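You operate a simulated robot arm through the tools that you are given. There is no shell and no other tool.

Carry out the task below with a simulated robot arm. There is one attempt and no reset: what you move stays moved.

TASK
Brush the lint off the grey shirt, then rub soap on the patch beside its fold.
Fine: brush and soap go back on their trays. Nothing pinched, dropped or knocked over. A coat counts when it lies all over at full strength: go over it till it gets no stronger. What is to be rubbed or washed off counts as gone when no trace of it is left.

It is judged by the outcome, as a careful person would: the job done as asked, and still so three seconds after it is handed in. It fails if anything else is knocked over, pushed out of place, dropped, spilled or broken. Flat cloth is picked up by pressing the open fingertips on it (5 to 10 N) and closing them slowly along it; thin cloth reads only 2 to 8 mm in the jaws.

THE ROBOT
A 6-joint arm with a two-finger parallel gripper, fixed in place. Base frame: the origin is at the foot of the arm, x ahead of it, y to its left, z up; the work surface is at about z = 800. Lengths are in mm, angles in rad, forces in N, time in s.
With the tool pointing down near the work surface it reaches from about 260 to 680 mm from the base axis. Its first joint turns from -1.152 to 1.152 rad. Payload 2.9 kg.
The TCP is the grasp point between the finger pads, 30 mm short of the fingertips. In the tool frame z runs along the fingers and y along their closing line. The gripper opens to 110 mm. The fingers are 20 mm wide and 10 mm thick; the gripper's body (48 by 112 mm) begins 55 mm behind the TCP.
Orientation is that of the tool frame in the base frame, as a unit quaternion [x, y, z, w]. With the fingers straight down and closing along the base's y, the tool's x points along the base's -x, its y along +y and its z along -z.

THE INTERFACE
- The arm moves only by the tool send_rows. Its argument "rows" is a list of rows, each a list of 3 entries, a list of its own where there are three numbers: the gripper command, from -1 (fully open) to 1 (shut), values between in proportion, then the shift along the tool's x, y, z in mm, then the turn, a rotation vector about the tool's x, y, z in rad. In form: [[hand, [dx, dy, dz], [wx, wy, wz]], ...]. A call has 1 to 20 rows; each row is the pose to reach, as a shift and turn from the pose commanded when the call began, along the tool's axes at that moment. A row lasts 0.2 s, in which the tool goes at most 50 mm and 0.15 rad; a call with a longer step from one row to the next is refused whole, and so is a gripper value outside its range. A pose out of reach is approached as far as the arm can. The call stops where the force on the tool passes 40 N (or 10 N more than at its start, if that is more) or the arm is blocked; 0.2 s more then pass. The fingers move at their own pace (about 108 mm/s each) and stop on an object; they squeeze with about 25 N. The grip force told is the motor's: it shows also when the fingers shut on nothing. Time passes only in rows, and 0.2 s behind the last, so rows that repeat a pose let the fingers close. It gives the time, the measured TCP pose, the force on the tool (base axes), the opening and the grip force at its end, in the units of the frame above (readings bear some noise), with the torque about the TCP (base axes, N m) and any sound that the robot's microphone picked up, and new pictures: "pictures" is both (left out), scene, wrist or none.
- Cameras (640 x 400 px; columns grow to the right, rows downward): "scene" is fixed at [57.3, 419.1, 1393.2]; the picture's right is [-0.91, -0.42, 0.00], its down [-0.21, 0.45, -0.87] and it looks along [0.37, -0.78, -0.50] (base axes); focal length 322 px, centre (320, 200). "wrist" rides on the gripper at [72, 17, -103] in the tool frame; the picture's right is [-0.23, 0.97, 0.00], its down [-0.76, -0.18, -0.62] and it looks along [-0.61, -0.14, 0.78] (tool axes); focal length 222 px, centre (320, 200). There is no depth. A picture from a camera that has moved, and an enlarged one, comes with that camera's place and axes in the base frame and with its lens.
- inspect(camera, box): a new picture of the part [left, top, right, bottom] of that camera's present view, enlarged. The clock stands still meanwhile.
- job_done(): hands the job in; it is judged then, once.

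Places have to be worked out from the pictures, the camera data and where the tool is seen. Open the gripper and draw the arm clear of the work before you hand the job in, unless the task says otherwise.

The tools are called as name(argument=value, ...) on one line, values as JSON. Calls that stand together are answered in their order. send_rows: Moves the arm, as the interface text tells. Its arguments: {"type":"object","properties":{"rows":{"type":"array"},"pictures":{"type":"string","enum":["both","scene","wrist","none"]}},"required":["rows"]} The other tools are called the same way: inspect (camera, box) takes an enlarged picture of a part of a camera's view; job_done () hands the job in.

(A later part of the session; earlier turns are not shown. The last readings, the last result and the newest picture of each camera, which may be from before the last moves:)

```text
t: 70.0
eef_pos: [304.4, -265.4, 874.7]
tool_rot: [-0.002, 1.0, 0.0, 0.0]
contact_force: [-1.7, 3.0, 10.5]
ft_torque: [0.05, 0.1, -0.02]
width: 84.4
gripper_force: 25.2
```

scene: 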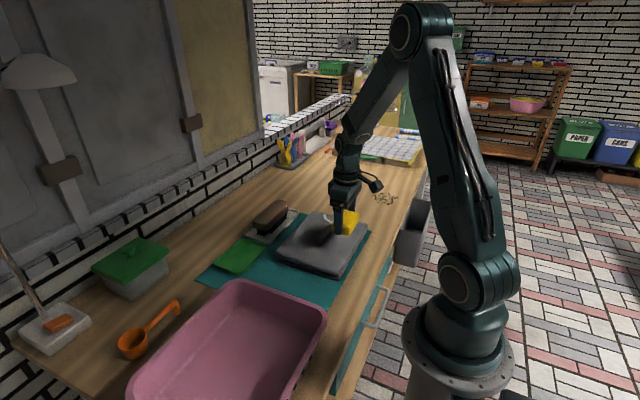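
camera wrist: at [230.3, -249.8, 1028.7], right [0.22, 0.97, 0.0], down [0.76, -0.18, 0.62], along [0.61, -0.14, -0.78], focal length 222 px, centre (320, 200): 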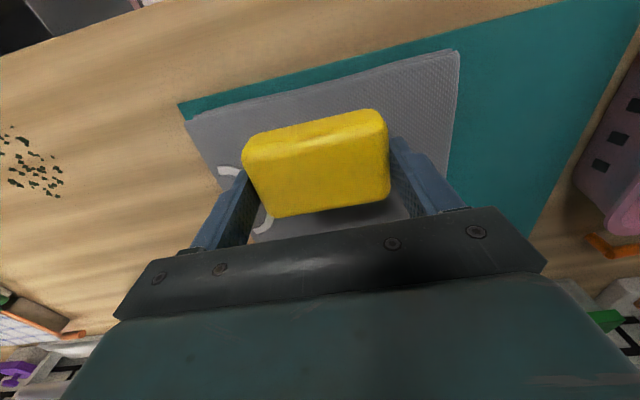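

Contact reads 10.5 N at z≈874.7. I rub gently back and forth a little, then lift to see where soap appears.

send_rows(rows=[[-0.2, [0, 0, -0.5], [0, 0, 0]], [-0.2, [-6, 0, -0.5], [0, 0, 0]], [-0.2, [-12, 0, -0.5], [0, 0, 0]], [-0.2, [-6, 0, -0.5], [0, 0, 0]], [-0.2, [0, 0, -0.5], [0, 0, 0]], [-0.2, [-6, 5, -0.5], [0, 0, 0]], [-0.2, [-12, 10, -0.5], [0, 0, 0]], [-0.2, [-6, 15, -0.5], [0, 0, 0]], [-0.2, [0, 20, -0.5], [0, 0, 0]], [-0.2, [0, 20, -0.5], [0, 0, 0]]])

inspect(camera="scene", box=[290, 205, 380, 270])

inspect(camera="wrist", box=[180, 50, 480, 230])

```text
t: 72.2
eef_pos: [304.1, -247.2, 873.0]
tool_rot: [-0.001, 1.0, 0.0, 0.0]
contact_force: [0.3, -0.3, -1.0]
ft_torque: [0.01, 0.01, -0.04]
width: 84.4
gripper_force: 24.5
camera wrist: at [231.0, -230.2, 977.0], right [0.22, 0.97, 0.0], down [0.76, -0.18, 0.62], along [0.61, -0.14, -0.78], focal length 222 px, centre (320, 200)
```

scene: 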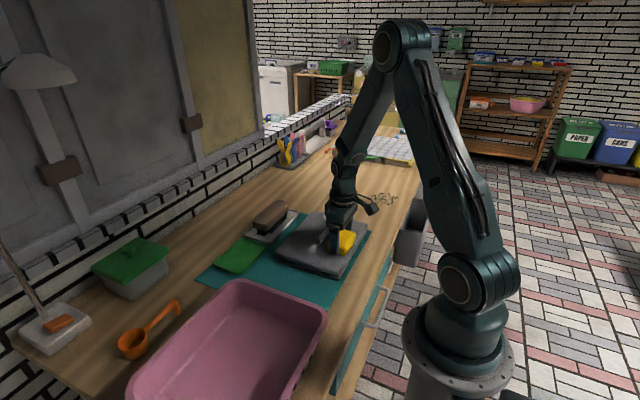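
wrist: 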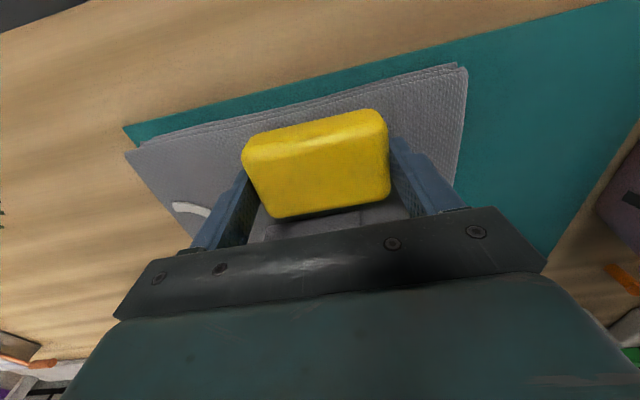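

```text
6.15 times, centred on (335, 238) of scene
camera zoom: at [57.3, 419.0, 1393.2], right [-0.91, -0.42, 0.0], down [-0.21, 0.45, -0.87], along [0.37, -0.78, -0.5], focal length 1983 px, centre (228, -31)
```

zoom: 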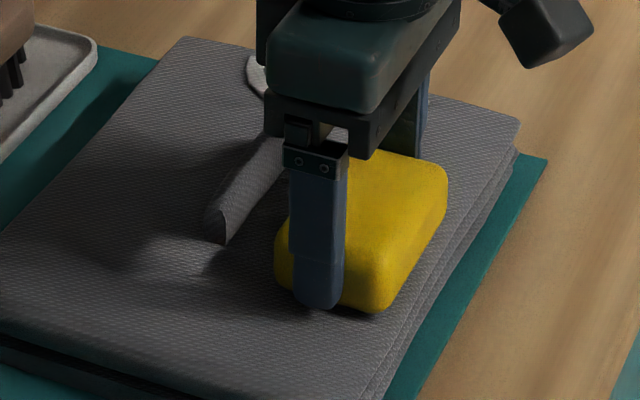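

```text
2.13 times, centred on (330, 140) of wrist
camera zoom: at [231.0, -230.2, 977.0], right [0.22, 0.97, 0.0], down [0.76, -0.18, 0.62], along [0.61, -0.14, -0.78], focal length 474 px, centre (299, 328)
```

zoom: 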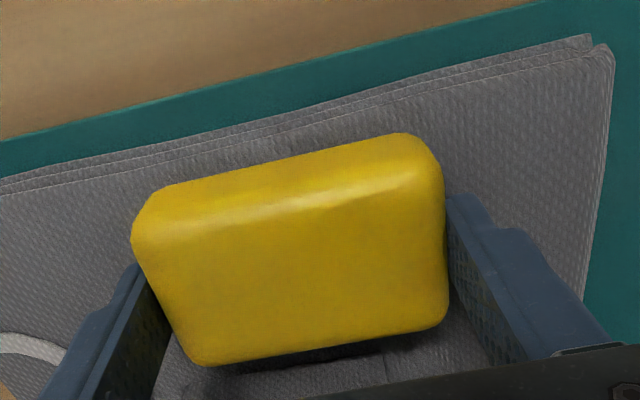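

No contact force now and no film visible beyond the soap yet. I lift and move aside to see whether anything was deposited.

send_rows(rows=[[-0.2, [0, 0, -10], [0, 0, 0]], [-0.2, [0, 0, -35], [0, 0, 0]], [-0.2, [0, 0, -70], [0, 0, 0]], [-0.2, [0, 40, -80], [0, 0, 0]], [-0.2, [0, 80, -80], [0, 0, 0]], [-0.2, [0, 120, -80], [0, 0, 0]], [-0.2, [0, 130, -80], [0, 0, 0]], [-0.2, [0, 130, -80], [0, 0, 0]]])

inspect(camera="scene", box=[280, 200, 380, 275])

inspect(camera="wrist", box=[0, 50, 260, 230])

```text
t: 74.0
eef_pos: [302.9, -116.0, 954.9]
tool_rot: [-0.001, 1.0, 0.0, 0.0]
contact_force: [0.5, 0.2, -2.3]
ft_torque: [0.01, -0.03, 0.0]
width: 84.4
gripper_force: 25.2
camera wrist: at [230.2, -100.1, 1056.9], right [0.23, 0.97, 0.0], down [0.76, -0.18, 0.62], along [0.61, -0.14, -0.78], focal length 222 px, centre (320, 200)
```

scene: 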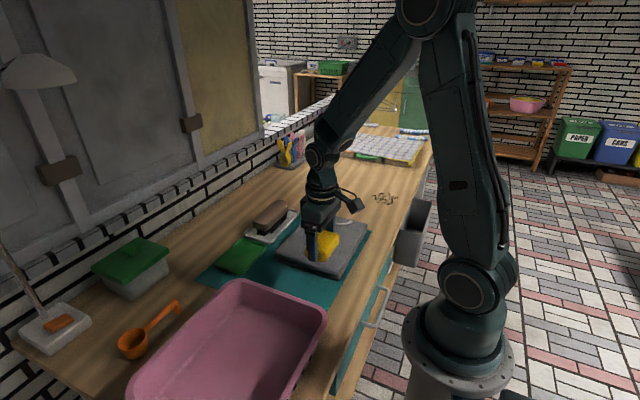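
wrist: 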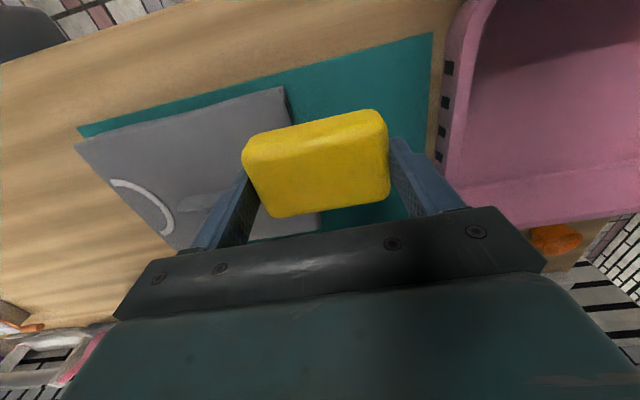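

```text
5.33 times, centred on (330, 238) of scene
camera zoom: at [57.3, 419.1, 1393.2], right [-0.91, -0.42, 0.0], down [-0.21, 0.45, -0.87], along [0.37, -0.78, -0.5], focal length 1718 px, centre (267, 0)
```

zoom: 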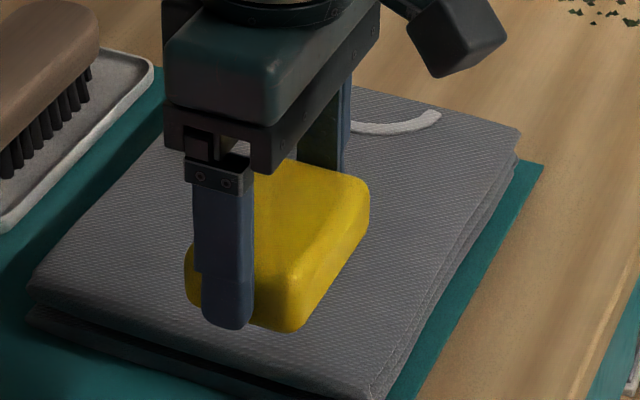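

```text
2.22 times, centred on (130, 140) of wrist
camera zoom: at [230.2, -100.1, 1056.9], right [0.23, 0.97, 0.0], down [0.76, -0.18, 0.62], along [0.61, -0.14, -0.78], focal length 494 px, centre (742, 333)
```

zoom: 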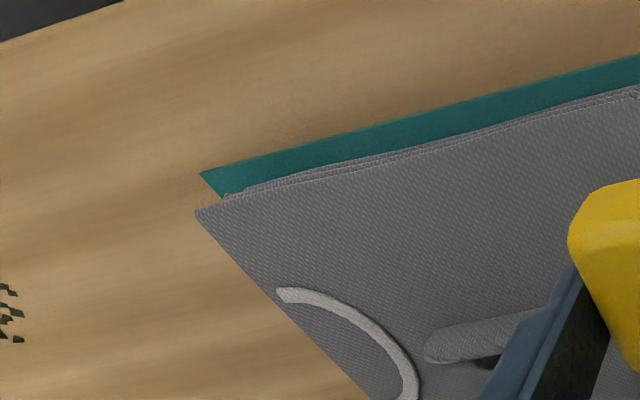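

No soap film is visible where I rubbed lightly, so the true patch may lie elsewhere – perhaps hidden in the fold's shade on the far side. I move the camera right above that strip to look closely.

send_rows(rows=[[-0.2, [-24, -24, 0], [0, 0, 0]], [-0.2, [-49, -49, 0], [0, 0, 0]], [-0.2, [-73, -73, 0], [0, 0, 0]], [-0.2, [-98, -98, 0], [0, 0, 0]], [-0.2, [-122, -122, 0], [0, 0, 0]], [-0.2, [-147, -146, 0], [0, 0, 0]], [-0.2, [-147, -146, 0], [0, 0, 0]]], pictures="wrist")

inspect(camera="wrist", box=[200, 0, 420, 110])

inspect(camera="scene", box=[280, 200, 380, 275])

```text
t: 75.6
eef_pos: [450.5, -261.1, 954.8]
tool_rot: [0.0, 1.0, 0.0, 0.0]
contact_force: [0.0, -0.1, -2.2]
ft_torque: [-0.01, -0.02, 0.0]
width: 84.4
gripper_force: 24.9
camera wrist: at [378.4, -245.3, 1057.1], right [0.22, 0.97, 0.0], down [0.76, -0.18, 0.62], along [0.61, -0.14, -0.78], focal length 222 px, centre (320, 200)
```

wrist: 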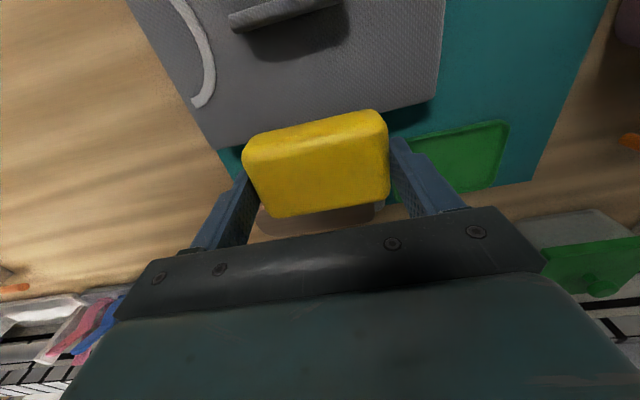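

```text
2.91 times, centred on (310, 55) of wrist
camera zoom: at [378.4, -245.3, 1057.1], right [0.22, 0.97, 0.0], down [0.76, -0.18, 0.62], along [0.61, -0.14, -0.78], focal length 646 px, centre (349, 622)
```

zoom: 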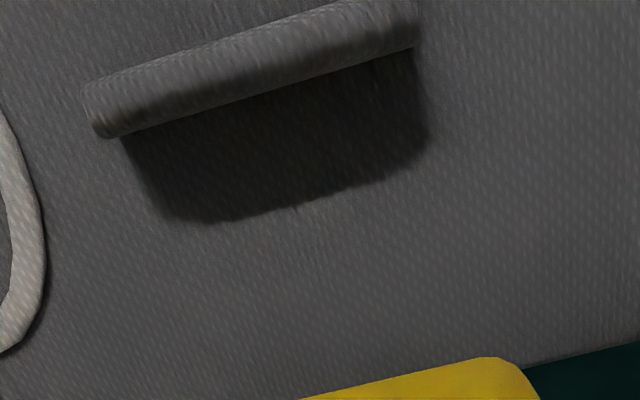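

```text
5.33 times, centred on (330, 238) of scene
camera zoom: at [57.3, 419.0, 1393.2], right [-0.91, -0.42, 0.0], down [-0.21, 0.45, -0.87], along [0.37, -0.78, -0.5], focal length 1718 px, centre (267, 0)
```

zoom: 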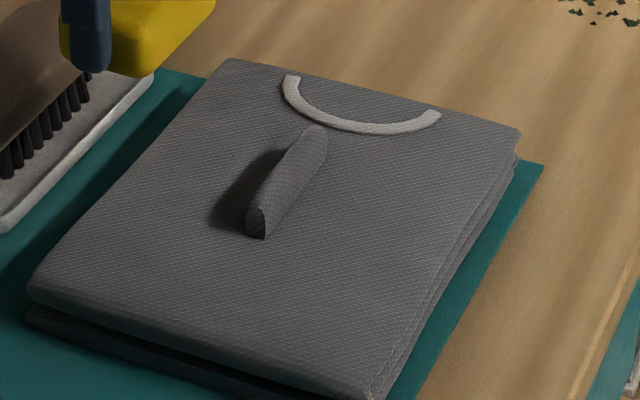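

I look still closer at the shaded strip and the area just below it.

inspect(camera="wrist", box=[230, 15, 360, 90])

inspect(camera="wrist", box=[260, 45, 340, 95])

inspect(camera="wrist", box=[200, 0, 360, 40])

```text
4.92 times, centred on (295, 52) of wrist
camera zoom: at [378.4, -245.3, 1057.1], right [0.22, 0.97, 0.0], down [0.76, -0.18, 0.62], along [0.61, -0.14, -0.78], focal length 1094 px, centre (443, 926)
```

zoom: 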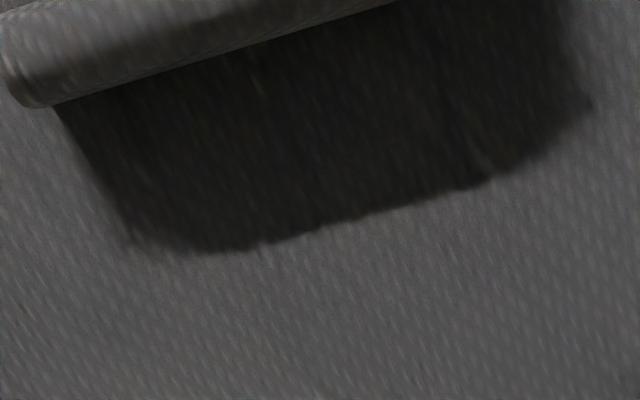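

```text
8.00 times, centred on (300, 70) of wrist
camera zoom: at [378.4, -245.3, 1057.1], right [0.22, 0.97, 0.0], down [0.76, -0.18, 0.62], along [0.61, -0.14, -0.78], focal length 1777 px, centre (480, 1240)
```

zoom: 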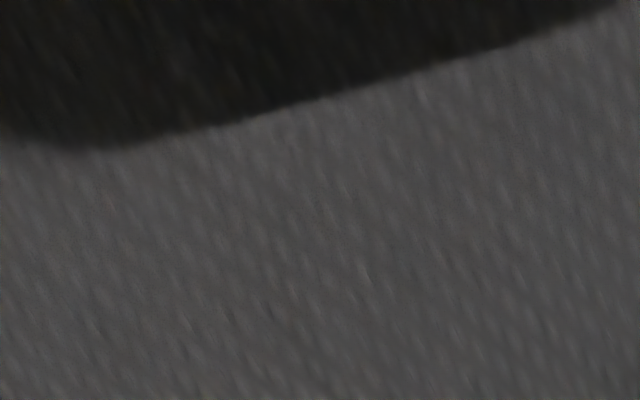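

```text
4.00 times, centred on (280, 20) of wrist
camera zoom: at [378.4, -245.3, 1057.1], right [0.22, 0.97, 0.0], down [0.76, -0.18, 0.62], along [0.61, -0.14, -0.78], focal length 888 px, centre (480, 920)
```

zoom: 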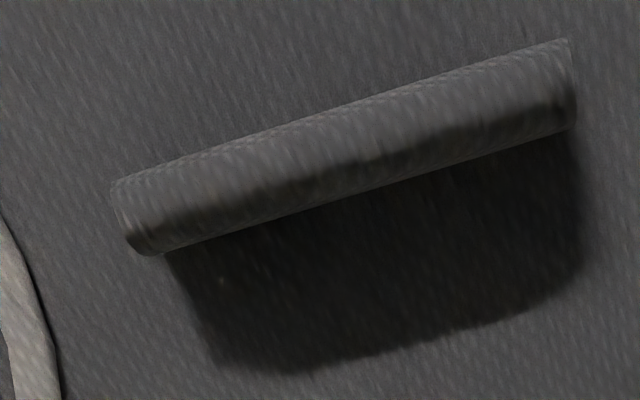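

The strip holds only shadow, no mark. So I return to the former lint area beside the fold and rub the soap there properly, with steady pressure.

send_rows(rows=[[-0.2, [36, -1, 0], [0, 0, 0]], [-0.2, [73, -2, 0], [0, 0, 0]], [-0.2, [110, -3, 0], [0, 0, 0]], [-0.2, [146, -4, 0], [0, 0, 0]], [-0.2, [146, -4, 25], [0, 0, 0]], [-0.2, [146, -4, 50], [0, 0, 0]], [-0.2, [146, -4, 70], [0, 0, 0]], [-0.2, [146, -4, 78], [0, 0, 0]], [-0.2, [146, -4, 80], [0, 0, 0]], [-0.2, [146, -4, 81], [0, 0, 0]], [-0.2, [146, -4, 81], [0, 0, 0]]], pictures="none")

```text
t: 78.0
eef_pos: [304.0, -266.5, 874.5]
tool_rot: [-0.001, 1.0, 0.0, 0.001]
contact_force: [-5.4, 2.6, 21.2]
ft_torque: [0.09, 0.15, -0.04]
width: 84.6
gripper_force: 24.7
```

21 N now; I ease up 0.8 mm and rub along x between 300 and 322, then read the force.

send_rows(rows=[[-0.2, [0, 0, -0.8], [0, 0, 0]], [-0.2, [-6, 0, -0.8], [0, 0, 0]], [-0.2, [-12, 0, -0.8], [0, 0, 0]], [-0.2, [-18, 0, -0.8], [0, 0, 0]], [-0.2, [-12, 0, -0.8], [0, 0, 0]], [-0.2, [-6, 0, -0.8], [0, 0, 0]], [-0.2, [0, 0, -0.8], [0, 0, 0]], [-0.2, [-6, 0, -0.8], [0, 0, 0]], [-0.2, [-12, 0, -0.8], [0, 0, 0]]])

inspect(camera="scene", box=[290, 205, 380, 270])

inspect(camera="wrist", box=[180, 50, 480, 230])

```text
t: 80.0
eef_pos: [316.8, -267.4, 873.7]
tool_rot: [-0.001, 1.0, 0.0, 0.0]
contact_force: [-0.4, 0.4, 0.2]
ft_torque: [-0.07, 0.02, -0.03]
width: 84.1
gripper_force: 24.4
camera wrist: at [243.9, -250.6, 976.4], right [0.22, 0.97, 0.0], down [0.76, -0.18, 0.62], along [0.61, -0.14, -0.78], focal length 222 px, centre (320, 200)
```

scene: 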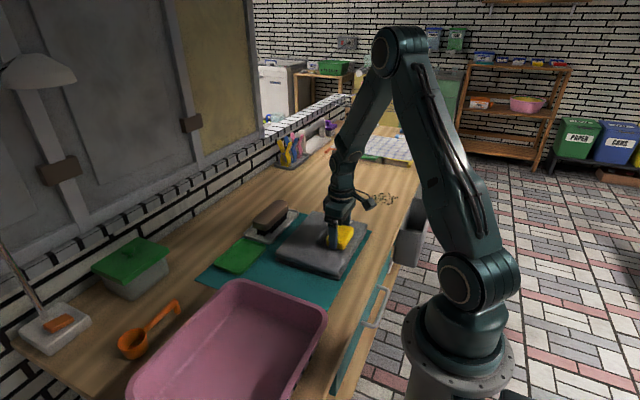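
wrist: 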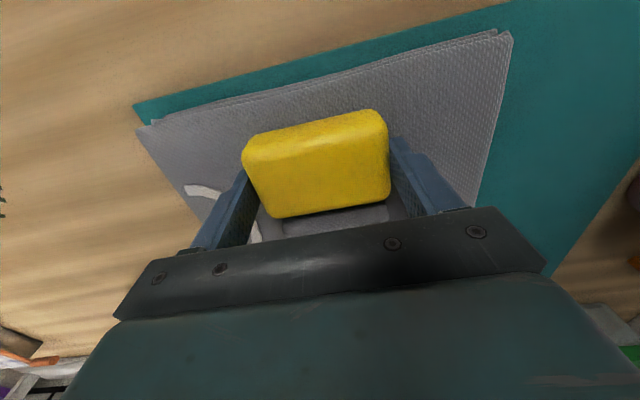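

```text
6.15 times, centred on (335, 238) of scene
camera zoom: at [57.3, 419.0, 1393.2], right [-0.91, -0.42, 0.0], down [-0.21, 0.45, -0.87], along [0.37, -0.78, -0.5], focal length 1983 px, centre (228, -31)
```

zoom: 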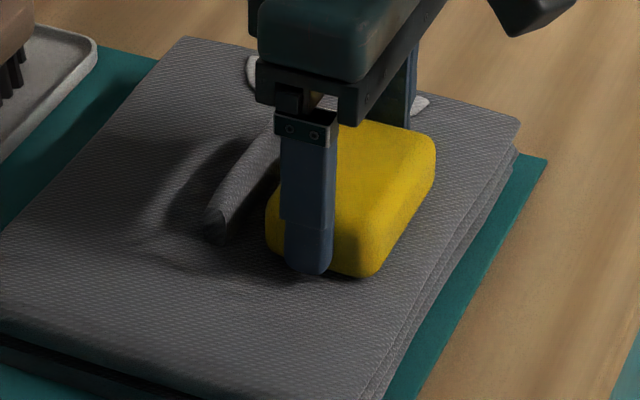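

```text
2.13 times, centred on (330, 140) of wrist
camera zoom: at [243.9, -250.6, 976.4], right [0.22, 0.97, 0.0], down [0.76, -0.18, 0.62], along [0.61, -0.14, -0.78], focal length 474 px, centre (299, 328)
```

zoom: 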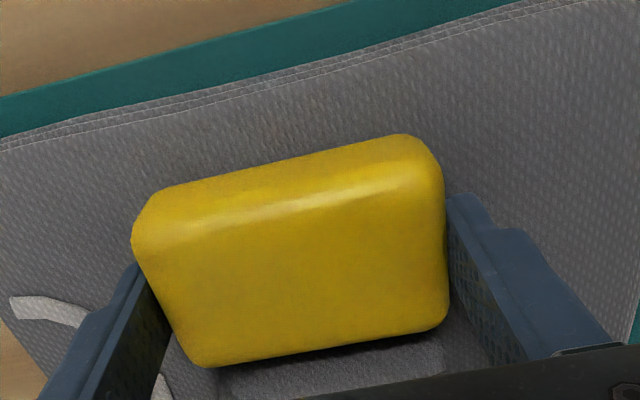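

Contact is very stiff: easing 0.8 mm lost it. I lower 0.5 mm while making short strokes and read the force.

send_rows(rows=[[-0.2, [0, 0, 0.3], [0, 0, 0]], [-0.2, [3, 0, 0.5], [0, 0, 0]], [-0.2, [6, 0, 0.5], [0, 0, 0]], [-0.2, [9, 0, 0.5], [0, 0, 0]]], pictures="none")

```text
t: 81.0
eef_pos: [308.3, -267.5, 874.0]
tool_rot: [-0.003, 1.0, 0.0, 0.001]
contact_force: [4.8, -0.5, 9.5]
ft_torque: [-0.01, -0.12, 0.02]
width: 84.3
gripper_force: 24.8
```

Good: 9.5 N with friction. I keep this height and rub through the area in x while drifting in y.

send_rows(rows=[[-0.2, [6, 0, 0], [0, 0, 0]], [-0.2, [0, 0, 0], [0, 0, 0]], [-0.2, [-6, 0, 0], [0, 0, 0]], [-0.2, [-12, 0, 0], [0, 0, 0]], [-0.2, [-6, -5, 0], [0, 0, 0]], [-0.2, [0, -10, 0], [0, 0, 0]], [-0.2, [6, -14, 0], [0, 0, 0]], [-0.2, [0, -18, 0], [0, 0, 0]], [-0.2, [-6, -22, 0], [0, 0, 0]], [-0.2, [-12, -25, 0], [0, 0, 0]], [-0.2, [-6, -25, 0], [0, 0, 0]], [-0.2, [0, -25, 0], [0, 0, 0]]])

inspect(camera="scene", box=[290, 205, 380, 270])

inspect(camera="wrist", box=[180, 50, 480, 230])

```text
t: 83.6
eef_pos: [306.8, -292.0, 874.0]
tool_rot: [-0.002, 1.0, 0.0, 0.001]
contact_force: [3.1, 0.2, 4.9]
ft_torque: [0.16, -0.01, -0.05]
width: 84.3
gripper_force: 24.7
camera wrist: at [234.6, -275.6, 976.3], right [0.22, 0.97, 0.0], down [0.76, -0.18, 0.62], along [0.61, -0.14, -0.78], focal length 222 px, centre (320, 200)
```

scene: 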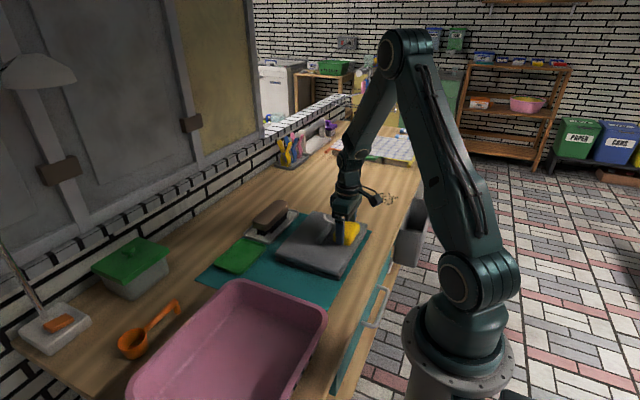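
wrist: 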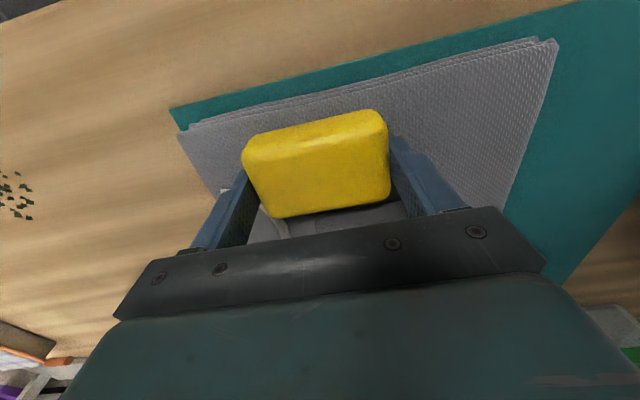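

```text
6.15 times, centred on (335, 238) of scene
camera zoom: at [57.3, 419.1, 1393.2], right [-0.91, -0.42, 0.0], down [-0.21, 0.45, -0.87], along [0.37, -0.78, -0.5], focal length 1983 px, centre (228, -31)
```

zoom: 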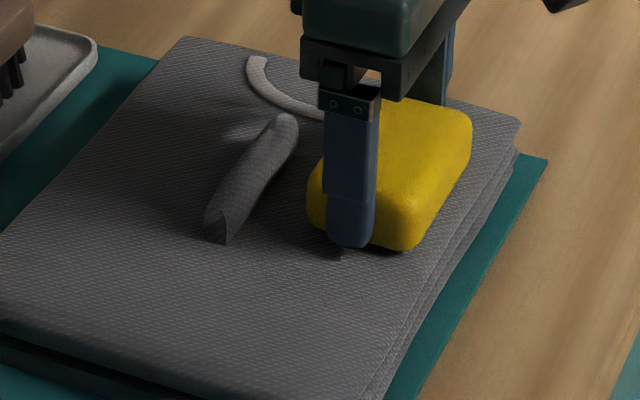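

```text
2.13 times, centred on (330, 140) of wrist
camera zoom: at [234.6, -275.6, 976.3], right [0.22, 0.97, 0.0], down [0.76, -0.18, 0.62], along [0.61, -0.14, -0.78], focal length 474 px, centre (299, 328)
```

zoom: 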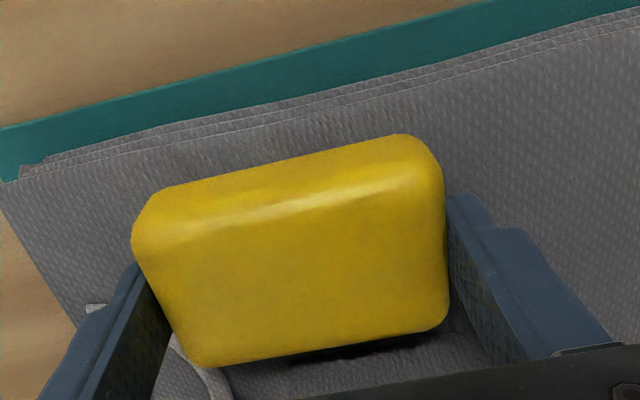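

Still no film shows in the area I just rubbed with 5–10 N. I lift and back away for a close look at the cloth there before trying anywhere else.

send_rows(rows=[[-0.2, [0, 0, -10], [0, 0, 0]], [-0.2, [0, 0, -40], [0, 0, 0]], [-0.2, [0, 0, -80], [0, 0, 0]], [-0.2, [-35, 0, -85], [0, 0, 0]], [-0.2, [-70, 0, -85], [0, 0, 0]], [-0.2, [-105, 0, -85], [0, 0, 0]], [-0.2, [-140, 0, -85], [0, 0, 0]], [-0.2, [-140, 0, -85], [0, 0, 0]]], pictures="wrist")

inspect(camera="scene", box=[290, 205, 380, 270])

inspect(camera="scene", box=[310, 222, 360, 256])

inspect(camera="scene", box=[285, 210, 335, 245])

```text
t: 85.4
eef_pos: [450.6, -291.6, 959.3]
tool_rot: [-0.001, 1.0, 0.0, 0.0]
contact_force: [-0.2, -0.6, -0.9]
ft_torque: [0.04, -0.01, -0.04]
width: 84.6
gripper_force: 25.2
camera wrist: at [377.1, -275.2, 1061.7], right [0.22, 0.97, 0.0], down [0.76, -0.18, 0.62], along [0.61, -0.14, -0.78], focal length 222 px, centre (320, 200)
```

wrist: 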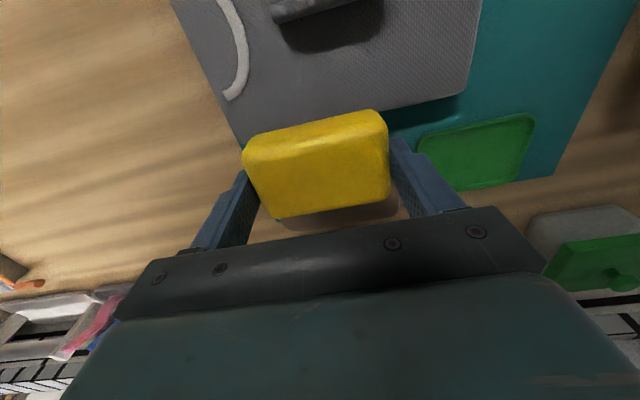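

```text
6.15 times, centred on (335, 238) of scene
camera zoom: at [57.3, 419.0, 1393.2], right [-0.91, -0.42, 0.0], down [-0.21, 0.45, -0.87], along [0.37, -0.78, -0.5], focal length 1983 px, centre (228, -31)
```

zoom: 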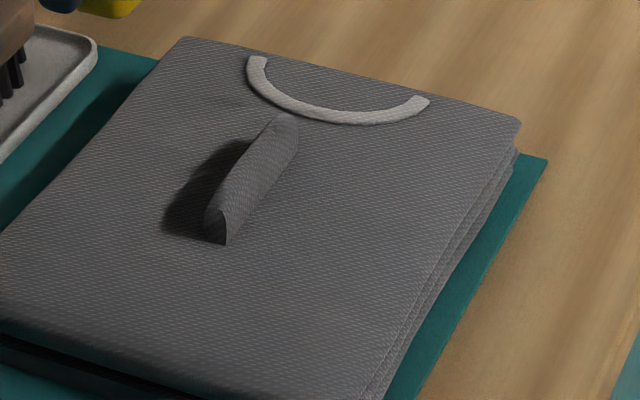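

```text
11.76 times, centred on (335, 239) of scene
camera zoom: at [57.3, 419.0, 1393.2], right [-0.91, -0.42, 0.0], down [-0.21, 0.45, -0.87], along [0.37, -0.78, -0.5], focal length 3790 px, centre (144, -259)
```

zoom: 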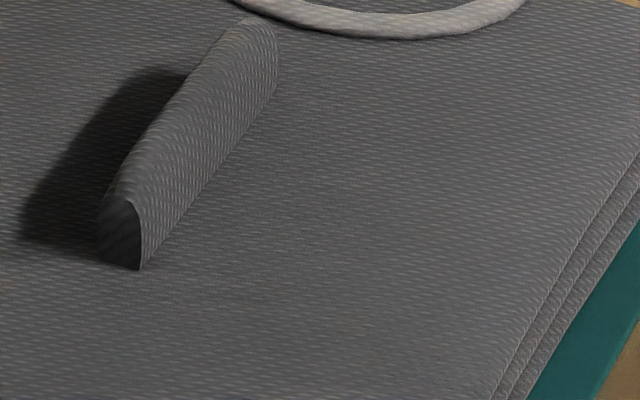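

```text
11.43 times, centred on (310, 228) of scene
camera zoom: at [57.3, 419.0, 1393.2], right [-0.91, -0.42, 0.0], down [-0.21, 0.45, -0.87], along [0.37, -0.78, -0.5], focal length 3682 px, centre (434, -114)
```

zoom: 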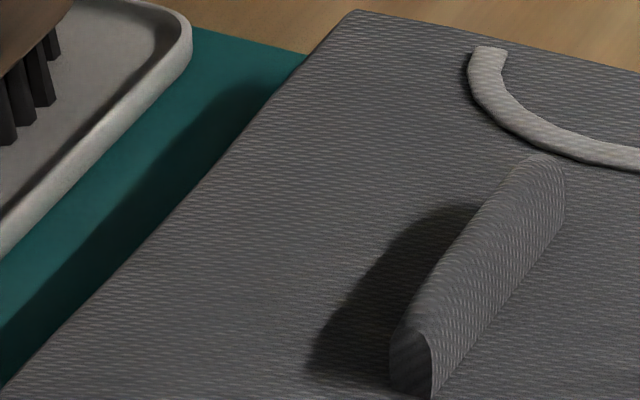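

No soap took on the near side, so the patch must be on the other side of the fold, the side hidden from the scene camera. I bring the soap down beside the fold's far side (TCP x≈408, y −265), keeping clear of the fold.

send_rows(rows=[[-0.2, [20, 13, 0], [0, 0, 0]], [-0.2, [42, 26, 0], [0, 0, 0]], [-0.2, [42, 26, 25], [0, 0, 0]], [-0.2, [42, 26, 50], [0, 0, 0]], [-0.2, [42, 26, 70], [0, 0, 0]], [-0.2, [42, 26, 78], [0, 0, 0]], [-0.2, [42, 26, 80], [0, 0, 0]], [-0.2, [42, 26, 80], [0, 0, 0]]])

inspect(camera="wrist", box=[180, 30, 480, 230])

inspect(camera="scene", box=[280, 195, 370, 265])

```text
t: 87.2
eef_pos: [406.1, -265.9, 879.0]
tool_rot: [-0.001, 1.0, 0.0, 0.0]
contact_force: [-0.2, -0.1, -1.3]
ft_torque: [-0.03, 0.03, 0.01]
width: 84.5
gripper_force: 24.9
camera wrist: at [332.9, -249.1, 982.2], right [0.22, 0.97, 0.0], down [0.76, -0.18, 0.62], along [0.61, -0.14, -0.78], focal length 222 px, centre (320, 200)
```

scene: 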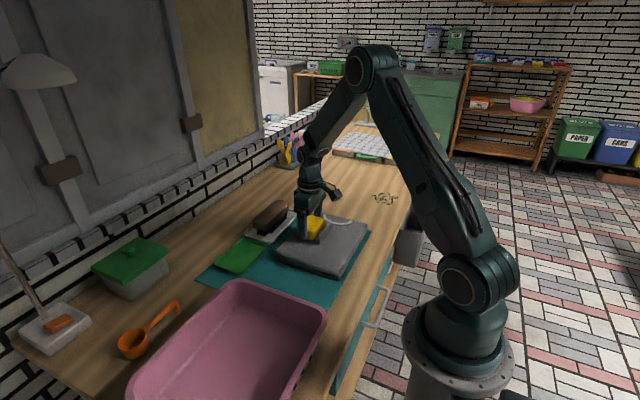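
wrist: 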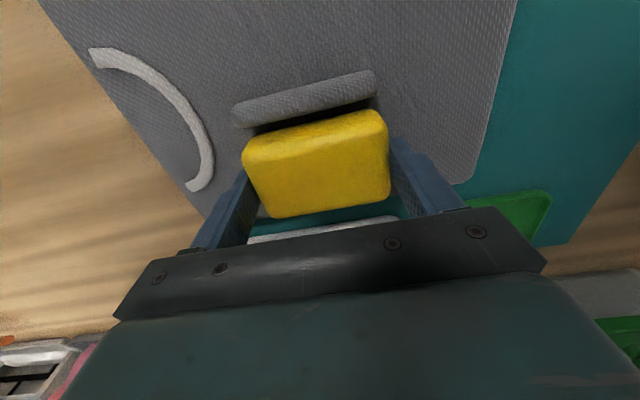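

```text
2.00 times, centred on (330, 130) of wrist
camera zoom: at [332.9, -249.1, 982.2], right [0.22, 0.97, 0.0], down [0.76, -0.18, 0.62], along [0.61, -0.14, -0.78], focal length 444 px, centre (300, 340)
```

zoom: 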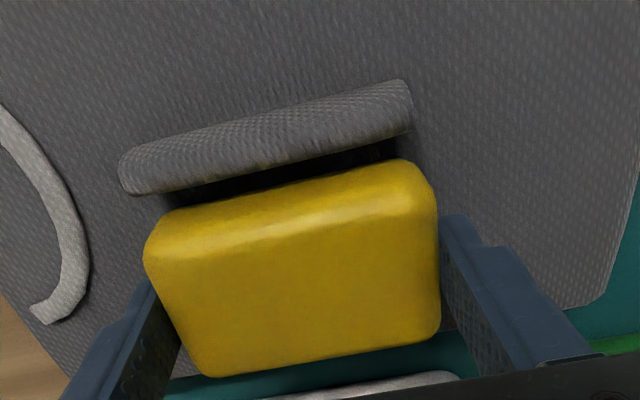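

```text
5.71 times, centred on (325, 230) of scene
camera zoom: at [57.3, 419.0, 1393.2], right [-0.91, -0.42, 0.0], down [-0.21, 0.45, -0.87], along [0.37, -0.78, -0.5], focal length 1841 px, centre (291, 29)
```

zoom: 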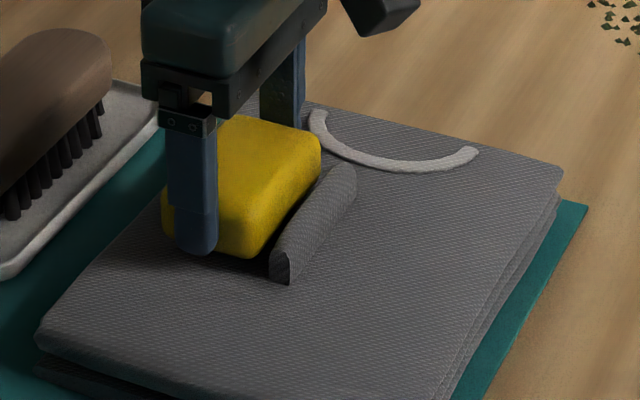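

The soap hovers just beside the fold with a small gap. I shift 2 mm away from the fold and lower in small steps to contact.

send_rows(rows=[[-0.2, [-2, 0, 1], [0, 0, 0]], [-0.2, [-2, 0, 2], [0, 0, 0]], [-0.2, [-2, 0, 3], [0, 0, 0]], [-0.2, [-2, 0, 4], [0, 0, 0]], [-0.2, [-2, 0, 4], [0, 0, 0]]], pictures="none")

```text
t: 88.4
eef_pos: [406.9, -266.0, 875.4]
tool_rot: [0.0, 1.0, 0.0, 0.0]
contact_force: [0.0, -0.1, -1.4]
ft_torque: [-0.03, 0.01, 0.0]
width: 84.4
gripper_force: 25.3
```

send_rows(rows=[[-0.2, [0, 0, 0.5], [0, 0, 0]], [-0.2, [0, 0, 1], [0, 0, 0]], [-0.2, [0, 0, 1.5], [0, 0, 0]], [-0.2, [0, 0, 1.5], [0, 0, 0]]], pictures="none")

```text
t: 89.4
eef_pos: [408.7, -266.1, 873.9]
tool_rot: [-0.001, 1.0, 0.0, 0.001]
contact_force: [-3.1, -0.2, 7.3]
ft_torque: [0.08, 0.14, 0.03]
width: 84.6
gripper_force: 25.0
```

Contact at 7 N. I rub in y and x, moving only away from the fold, then look.

send_rows(rows=[[-0.2, [0, 6, 0], [0, 0, 0]], [-0.2, [0, 12, 0], [0, 0, 0]], [-0.2, [0, 6, 0], [0, 0, 0]], [-0.2, [0, 0, 0], [0, 0, 0]], [-0.2, [0, -6, 0], [0, 0, 0]], [-0.2, [0, -12, 0], [0, 0, 0]], [-0.2, [-4, -6, 0], [0, 0, 0]], [-0.2, [-8, 0, 0], [0, 0, 0]], [-0.2, [-12, 6, 0], [0, 0, 0]], [-0.2, [-16, 12, 0], [0, 0, 0]], [-0.2, [-16, 6, 0], [0, 0, 0]], [-0.2, [-16, 0, 0], [0, 0, 0]], [-0.2, [-16, -6, 0], [0, 0, 0]], [-0.2, [-16, -12, 0], [0, 0, 0]], [-0.2, [-20, 0, 0], [0, 0, 0]]])

inspect(camera="wrist", box=[180, 30, 480, 230])

inspect(camera="scene", box=[280, 195, 370, 265])

```text
t: 92.6
eef_pos: [428.6, -266.8, 873.5]
tool_rot: [0.0, 1.0, -0.001, 0.001]
contact_force: [-1.8, -7.0, 13.2]
ft_torque: [0.39, 0.18, 0.11]
width: 84.3
gripper_force: 24.7
camera wrist: at [354.5, -249.8, 976.1], right [0.23, 0.97, 0.0], down [0.76, -0.18, 0.63], along [0.61, -0.14, -0.78], focal length 222 px, centre (320, 200)
```

scene: 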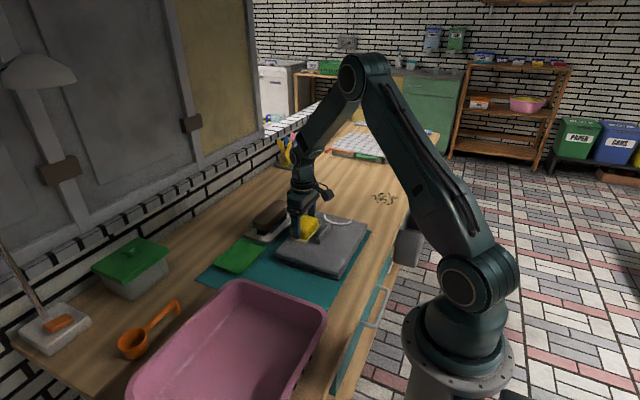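
wrist: 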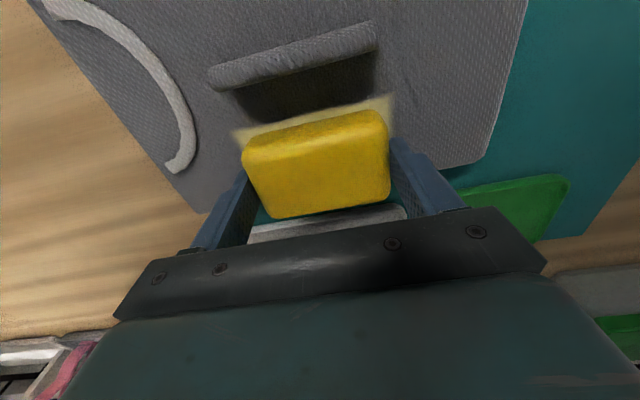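

```text
2.00 times, centred on (330, 130) of wrist
camera zoom: at [354.5, -249.8, 976.1], right [0.23, 0.97, 0.0], down [0.76, -0.18, 0.63], along [0.61, -0.14, -0.78], focal length 444 px, centre (300, 340)
```

zoom: 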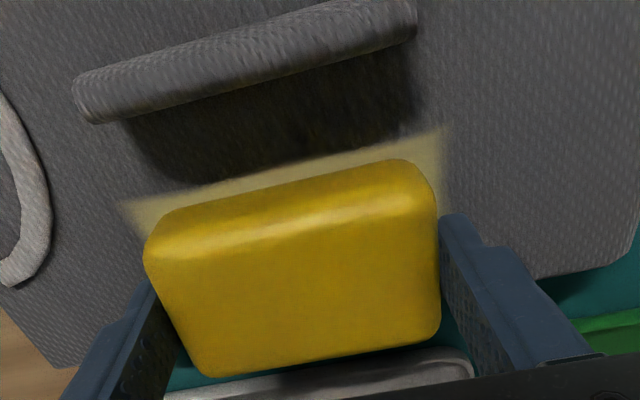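

```text
5.71 times, centred on (325, 230) of scene
camera zoom: at [57.1, 419.0, 1393.2], right [-0.91, -0.42, 0.0], down [-0.21, 0.45, -0.87], along [0.37, -0.78, -0.5], focal length 1841 px, centre (291, 29)
```

zoom: 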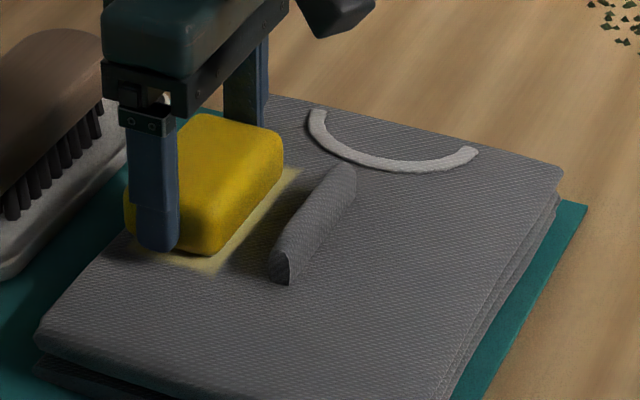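

Soap film appears on this far side: the patch starts at about x≈396 and spans at least y −320…−214. Now I rub back and forth over it with longer strokes, gradually covering x and y.

send_rows(rows=[[-0.2, [0, -8, -0.3], [0, 0, 0]], [-0.2, [0, -18, -0.3], [0, 0, 0]], [-0.2, [0, -28, -0.3], [0, 0, 0]], [-0.2, [2, -36, -0.3], [0, 0, 0]], [-0.2, [4, -28, -0.3], [0, 0, 0]], [-0.2, [4, -18, -0.3], [0, 0, 0]], [-0.2, [4, -8, -0.3], [0, 0, 0]], [-0.2, [4, 2, -0.3], [0, 0, 0]], [-0.2, [4, 12, -0.3], [0, 0, 0]], [-0.2, [4, 22, -0.3], [0, 0, 0]], [-0.2, [4, 32, -0.3], [0, 0, 0]], [-0.2, [8, 38, -0.3], [0, 0, 0]], [-0.2, [12, 30, -0.3], [0, 0, 0]], [-0.2, [12, 20, -0.3], [0, 0, 0]], [-0.2, [12, 10, -0.3], [0, 0, 0]], [-0.2, [12, 0, -0.3], [0, 0, 0]], [-0.2, [12, -10, -0.3], [0, 0, 0]], [-0.2, [12, -20, -0.3], [0, 0, 0]], [-0.2, [12, -30, -0.3], [0, 0, 0]], [-0.2, [8, -36, -0.3], [0, 0, 0]]])

inspect(camera="wrist", box=[180, 30, 480, 230])

inspect(camera="scene", box=[280, 195, 370, 265])

```text
t: 96.8
eef_pos: [420.3, -300.1, 873.8]
tool_rot: [-0.001, 1.0, 0.0, 0.001]
contact_force: [-3.6, 6.1, 16.3]
ft_torque: [0.14, 0.01, -0.03]
width: 84.5
gripper_force: 25.0
camera wrist: at [347.2, -284.3, 976.3], right [0.23, 0.97, 0.0], down [0.76, -0.18, 0.62], along [0.61, -0.14, -0.78], focal length 222 px, centre (320, 200)
```

scene: 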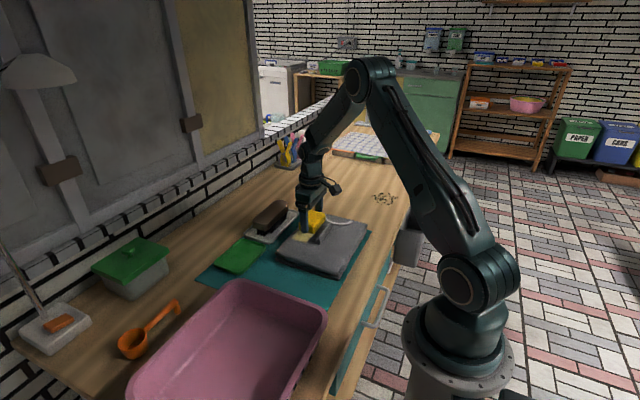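
wrist: 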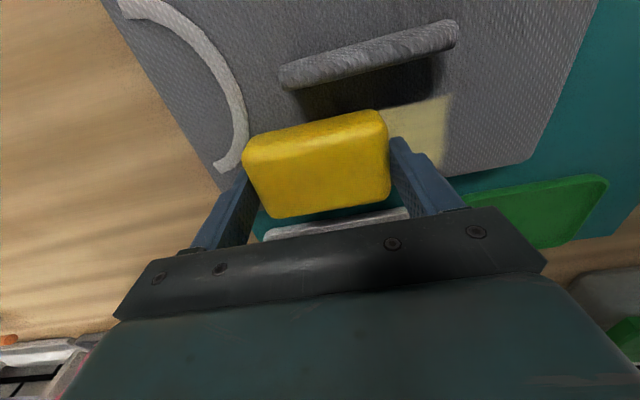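

```text
2.00 times, centred on (330, 130) of wrist
camera zoom: at [347.2, -284.3, 976.3], right [0.23, 0.97, 0.0], down [0.76, -0.18, 0.62], along [0.61, -0.14, -0.78], focal length 444 px, centre (300, 340)
```

zoom: 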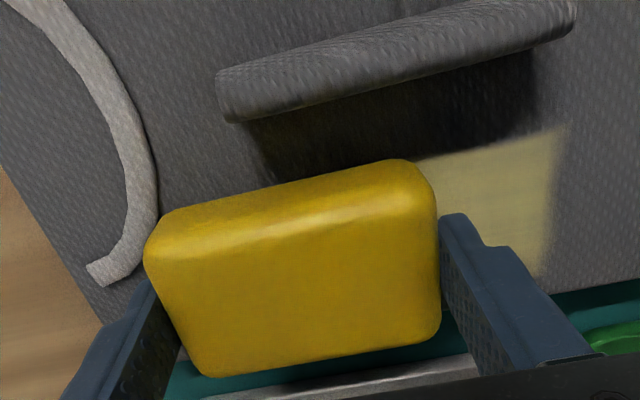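

```text
5.71 times, centred on (325, 230) of scene
camera zoom: at [57.0, 419.4, 1393.1], right [-0.91, -0.42, 0.0], down [-0.21, 0.45, -0.87], along [0.37, -0.78, -0.5], focal length 1841 px, centre (291, 29)
```

zoom: 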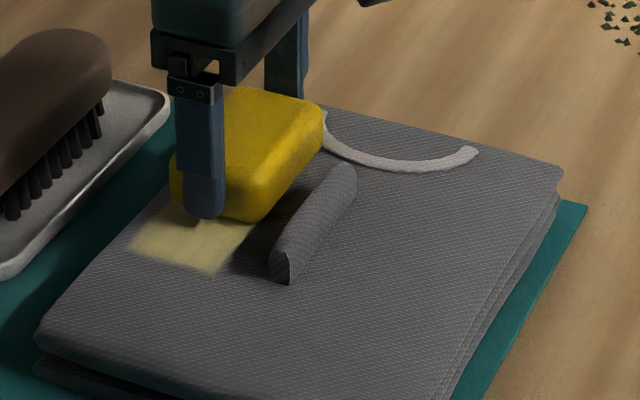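

The film has a sharp +y edge at y≈−215 and seems to end near x≈446, but its near edge coincides with the fold's shadow. I enlarge the shaded strip to see whether the film continues into it.

inspect(camera="wrist", box=[360, 40, 480, 130])

inspect(camera="scene", box=[298, 222, 342, 250])

```text
4.44 times, centred on (420, 85) of wrist
camera zoom: at [347.2, -284.3, 976.3], right [0.23, 0.97, 0.0], down [0.76, -0.18, 0.62], along [0.61, -0.14, -0.78], focal length 987 px, centre (-124, 711)
```

zoom: 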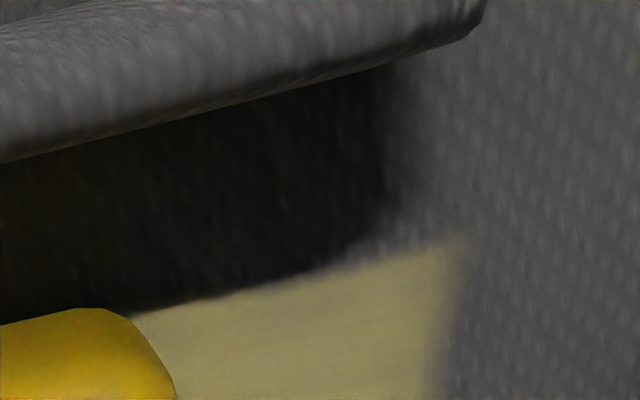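

```text
14.29 times, centred on (320, 236) of scene
camera zoom: at [57.0, 419.4, 1393.1], right [-0.91, -0.42, 0.0], down [-0.21, 0.45, -0.87], along [0.37, -0.78, -0.5], focal length 4603 px, centre (320, -314)
```

zoom: 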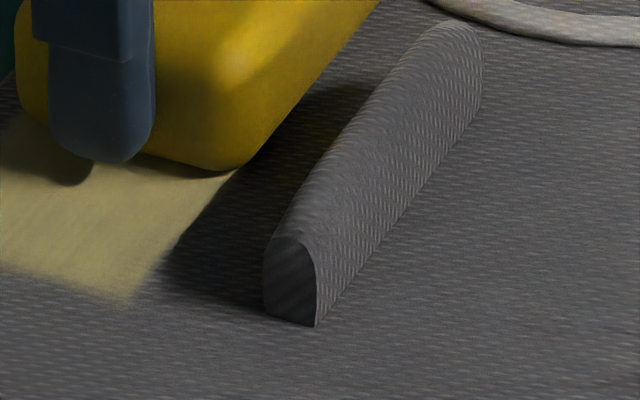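

The film's near edge really lies at x≈396 (unsoaped lit cloth is seen beyond it), far edge ≈447, y from about −320 to −215. I now rub systematically over all of it, keeping the soap's edge ~8 mm off the fold.

send_rows(rows=[[-0.2, [8, 10, -0.3], [0, 0, 0]], [-0.2, [10, 22, -0.3], [0, 0, 0]], [-0.2, [10, 34, -0.3], [0, 0, 0]], [-0.2, [10, 46, -0.3], [0, 0, 0]], [-0.2, [10, 56, -0.3], [0, 0, 0]], [-0.2, [4, 52, -0.3], [0, 0, 0]], [-0.2, [-2, 46, -0.3], [0, 0, 0]], [-0.2, [-8, 40, -0.3], [0, 0, 0]], [-0.2, [-14, 34, -0.3], [0, 0, 0]], [-0.2, [-14, 22, -0.3], [0, 0, 0]], [-0.2, [-14, 12, -0.3], [0, 0, 0]], [-0.2, [-8, 18, -0.3], [0, 0, 0]], [-0.2, [-2, 26, -0.3], [0, 0, 0]], [-0.2, [4, 34, -0.3], [0, 0, 0]], [-0.2, [10, 42, -0.3], [0, 0, 0]], [-0.2, [4, 46, -0.3], [0, 0, 0]], [-0.2, [-4, 52, -0.3], [0, 0, 0]], [-0.2, [-14, 56, -0.3], [0, 0, 0]], [-0.2, [-14, 46, -0.3], [0, 0, 0]], [-0.2, [-6, 36, -0.3], [0, 0, 0]]], pictures="wrist")

```text
t: 101.0
eef_pos: [426.2, -264.7, 874.5]
tool_rot: [-0.001, 1.0, 0.0, 0.0]
contact_force: [0.6, -0.2, -1.6]
ft_torque: [0.01, 0.01, -0.02]
width: 84.2
gripper_force: 24.9
camera wrist: at [352.5, -248.6, 976.4], right [0.22, 0.97, 0.0], down [0.76, -0.18, 0.62], along [0.61, -0.14, -0.78], focal length 222 px, centre (320, 200)
```

wrist: 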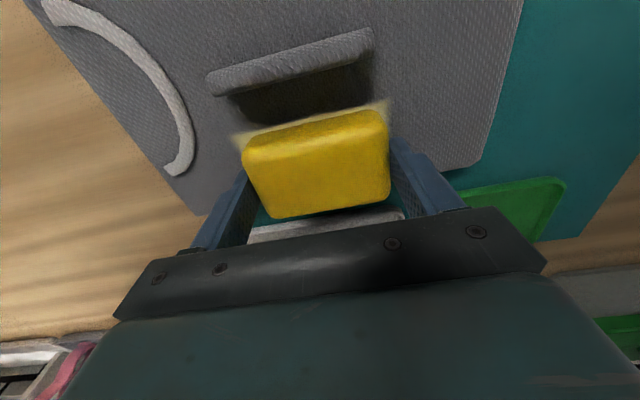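

Contact was lost after easing up. I lower by 0.7 mm with a short stroke and check the force.

send_rows(rows=[[-0.2, [0, 3, 0.4], [0, 0, 0]], [-0.2, [0, 6, 0.8], [0, 0, 0]], [-0.2, [0, 9, 0.8], [0, 0, 0]], [-0.2, [0, 6, 0.8], [0, 0, 0]]], pictures="none")

```text
t: 102.0
eef_pos: [426.0, -257.5, 873.8]
tool_rot: [-0.002, 1.0, -0.001, 0.001]
contact_force: [0.2, 3.1, 5.1]
ft_torque: [-0.08, 0.01, -0.01]
width: 84.3
gripper_force: 25.7
```

5 N now; I press 0.3 mm more and run the full coverage pattern again.

send_rows(rows=[[-0.2, [8, 5, 0.3], [0, 0, 0]], [-0.2, [16, 11, 0.3], [0, 0, 0]], [-0.2, [16, -1, 0.3], [0, 0, 0]], [-0.2, [16, -13, 0.3], [0, 0, 0]], [-0.2, [16, -25, 0.3], [0, 0, 0]], [-0.2, [14, -33, 0.3], [0, 0, 0]], [-0.2, [6, -31, 0.3], [0, 0, 0]], [-0.2, [-2, -29, 0.3], [0, 0, 0]], [-0.2, [-9, -25, 0.3], [0, 0, 0]], [-0.2, [-9, -13, 0.3], [0, 0, 0]], [-0.2, [-9, -1, 0.3], [0, 0, 0]], [-0.2, [-8, 11, 0.3], [0, 0, 0]], [-0.2, [0, 13, 0.3], [0, 0, 0]], [-0.2, [8, 13, 0.3], [0, 0, 0]], [-0.2, [16, 9, 0.3], [0, 0, 0]], [-0.2, [8, -1, 0.3], [0, 0, 0]], [-0.2, [0, -11, 0.3], [0, 0, 0]], [-0.2, [-8, -21, 0.3], [0, 0, 0]], [-0.2, [0, -27, 0.3], [0, 0, 0]], [-0.2, [10, -21, 0.3], [0, 0, 0]]], pictures="none")

inspect(camera="scene", box=[280, 195, 370, 265])

```text
t: 106.2
eef_pos: [416.9, -282.6, 873.1]
tool_rot: [0.001, 1.0, -0.001, 0.002]
contact_force: [5.9, -5.3, 16.5]
ft_torque: [0.54, -0.07, -0.21]
width: 84.5
gripper_force: 25.0
```

```text
5.71 times, centred on (325, 230) of scene
camera zoom: at [57.2, 419.0, 1393.2], right [-0.91, -0.42, 0.0], down [-0.21, 0.45, -0.87], along [0.37, -0.78, -0.5], focal length 1841 px, centre (291, 29)
```

zoom: 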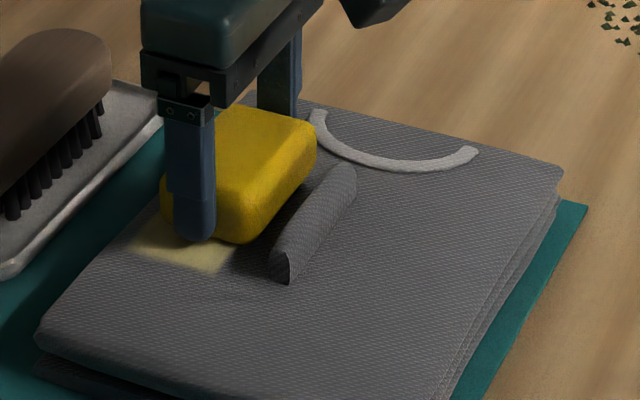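

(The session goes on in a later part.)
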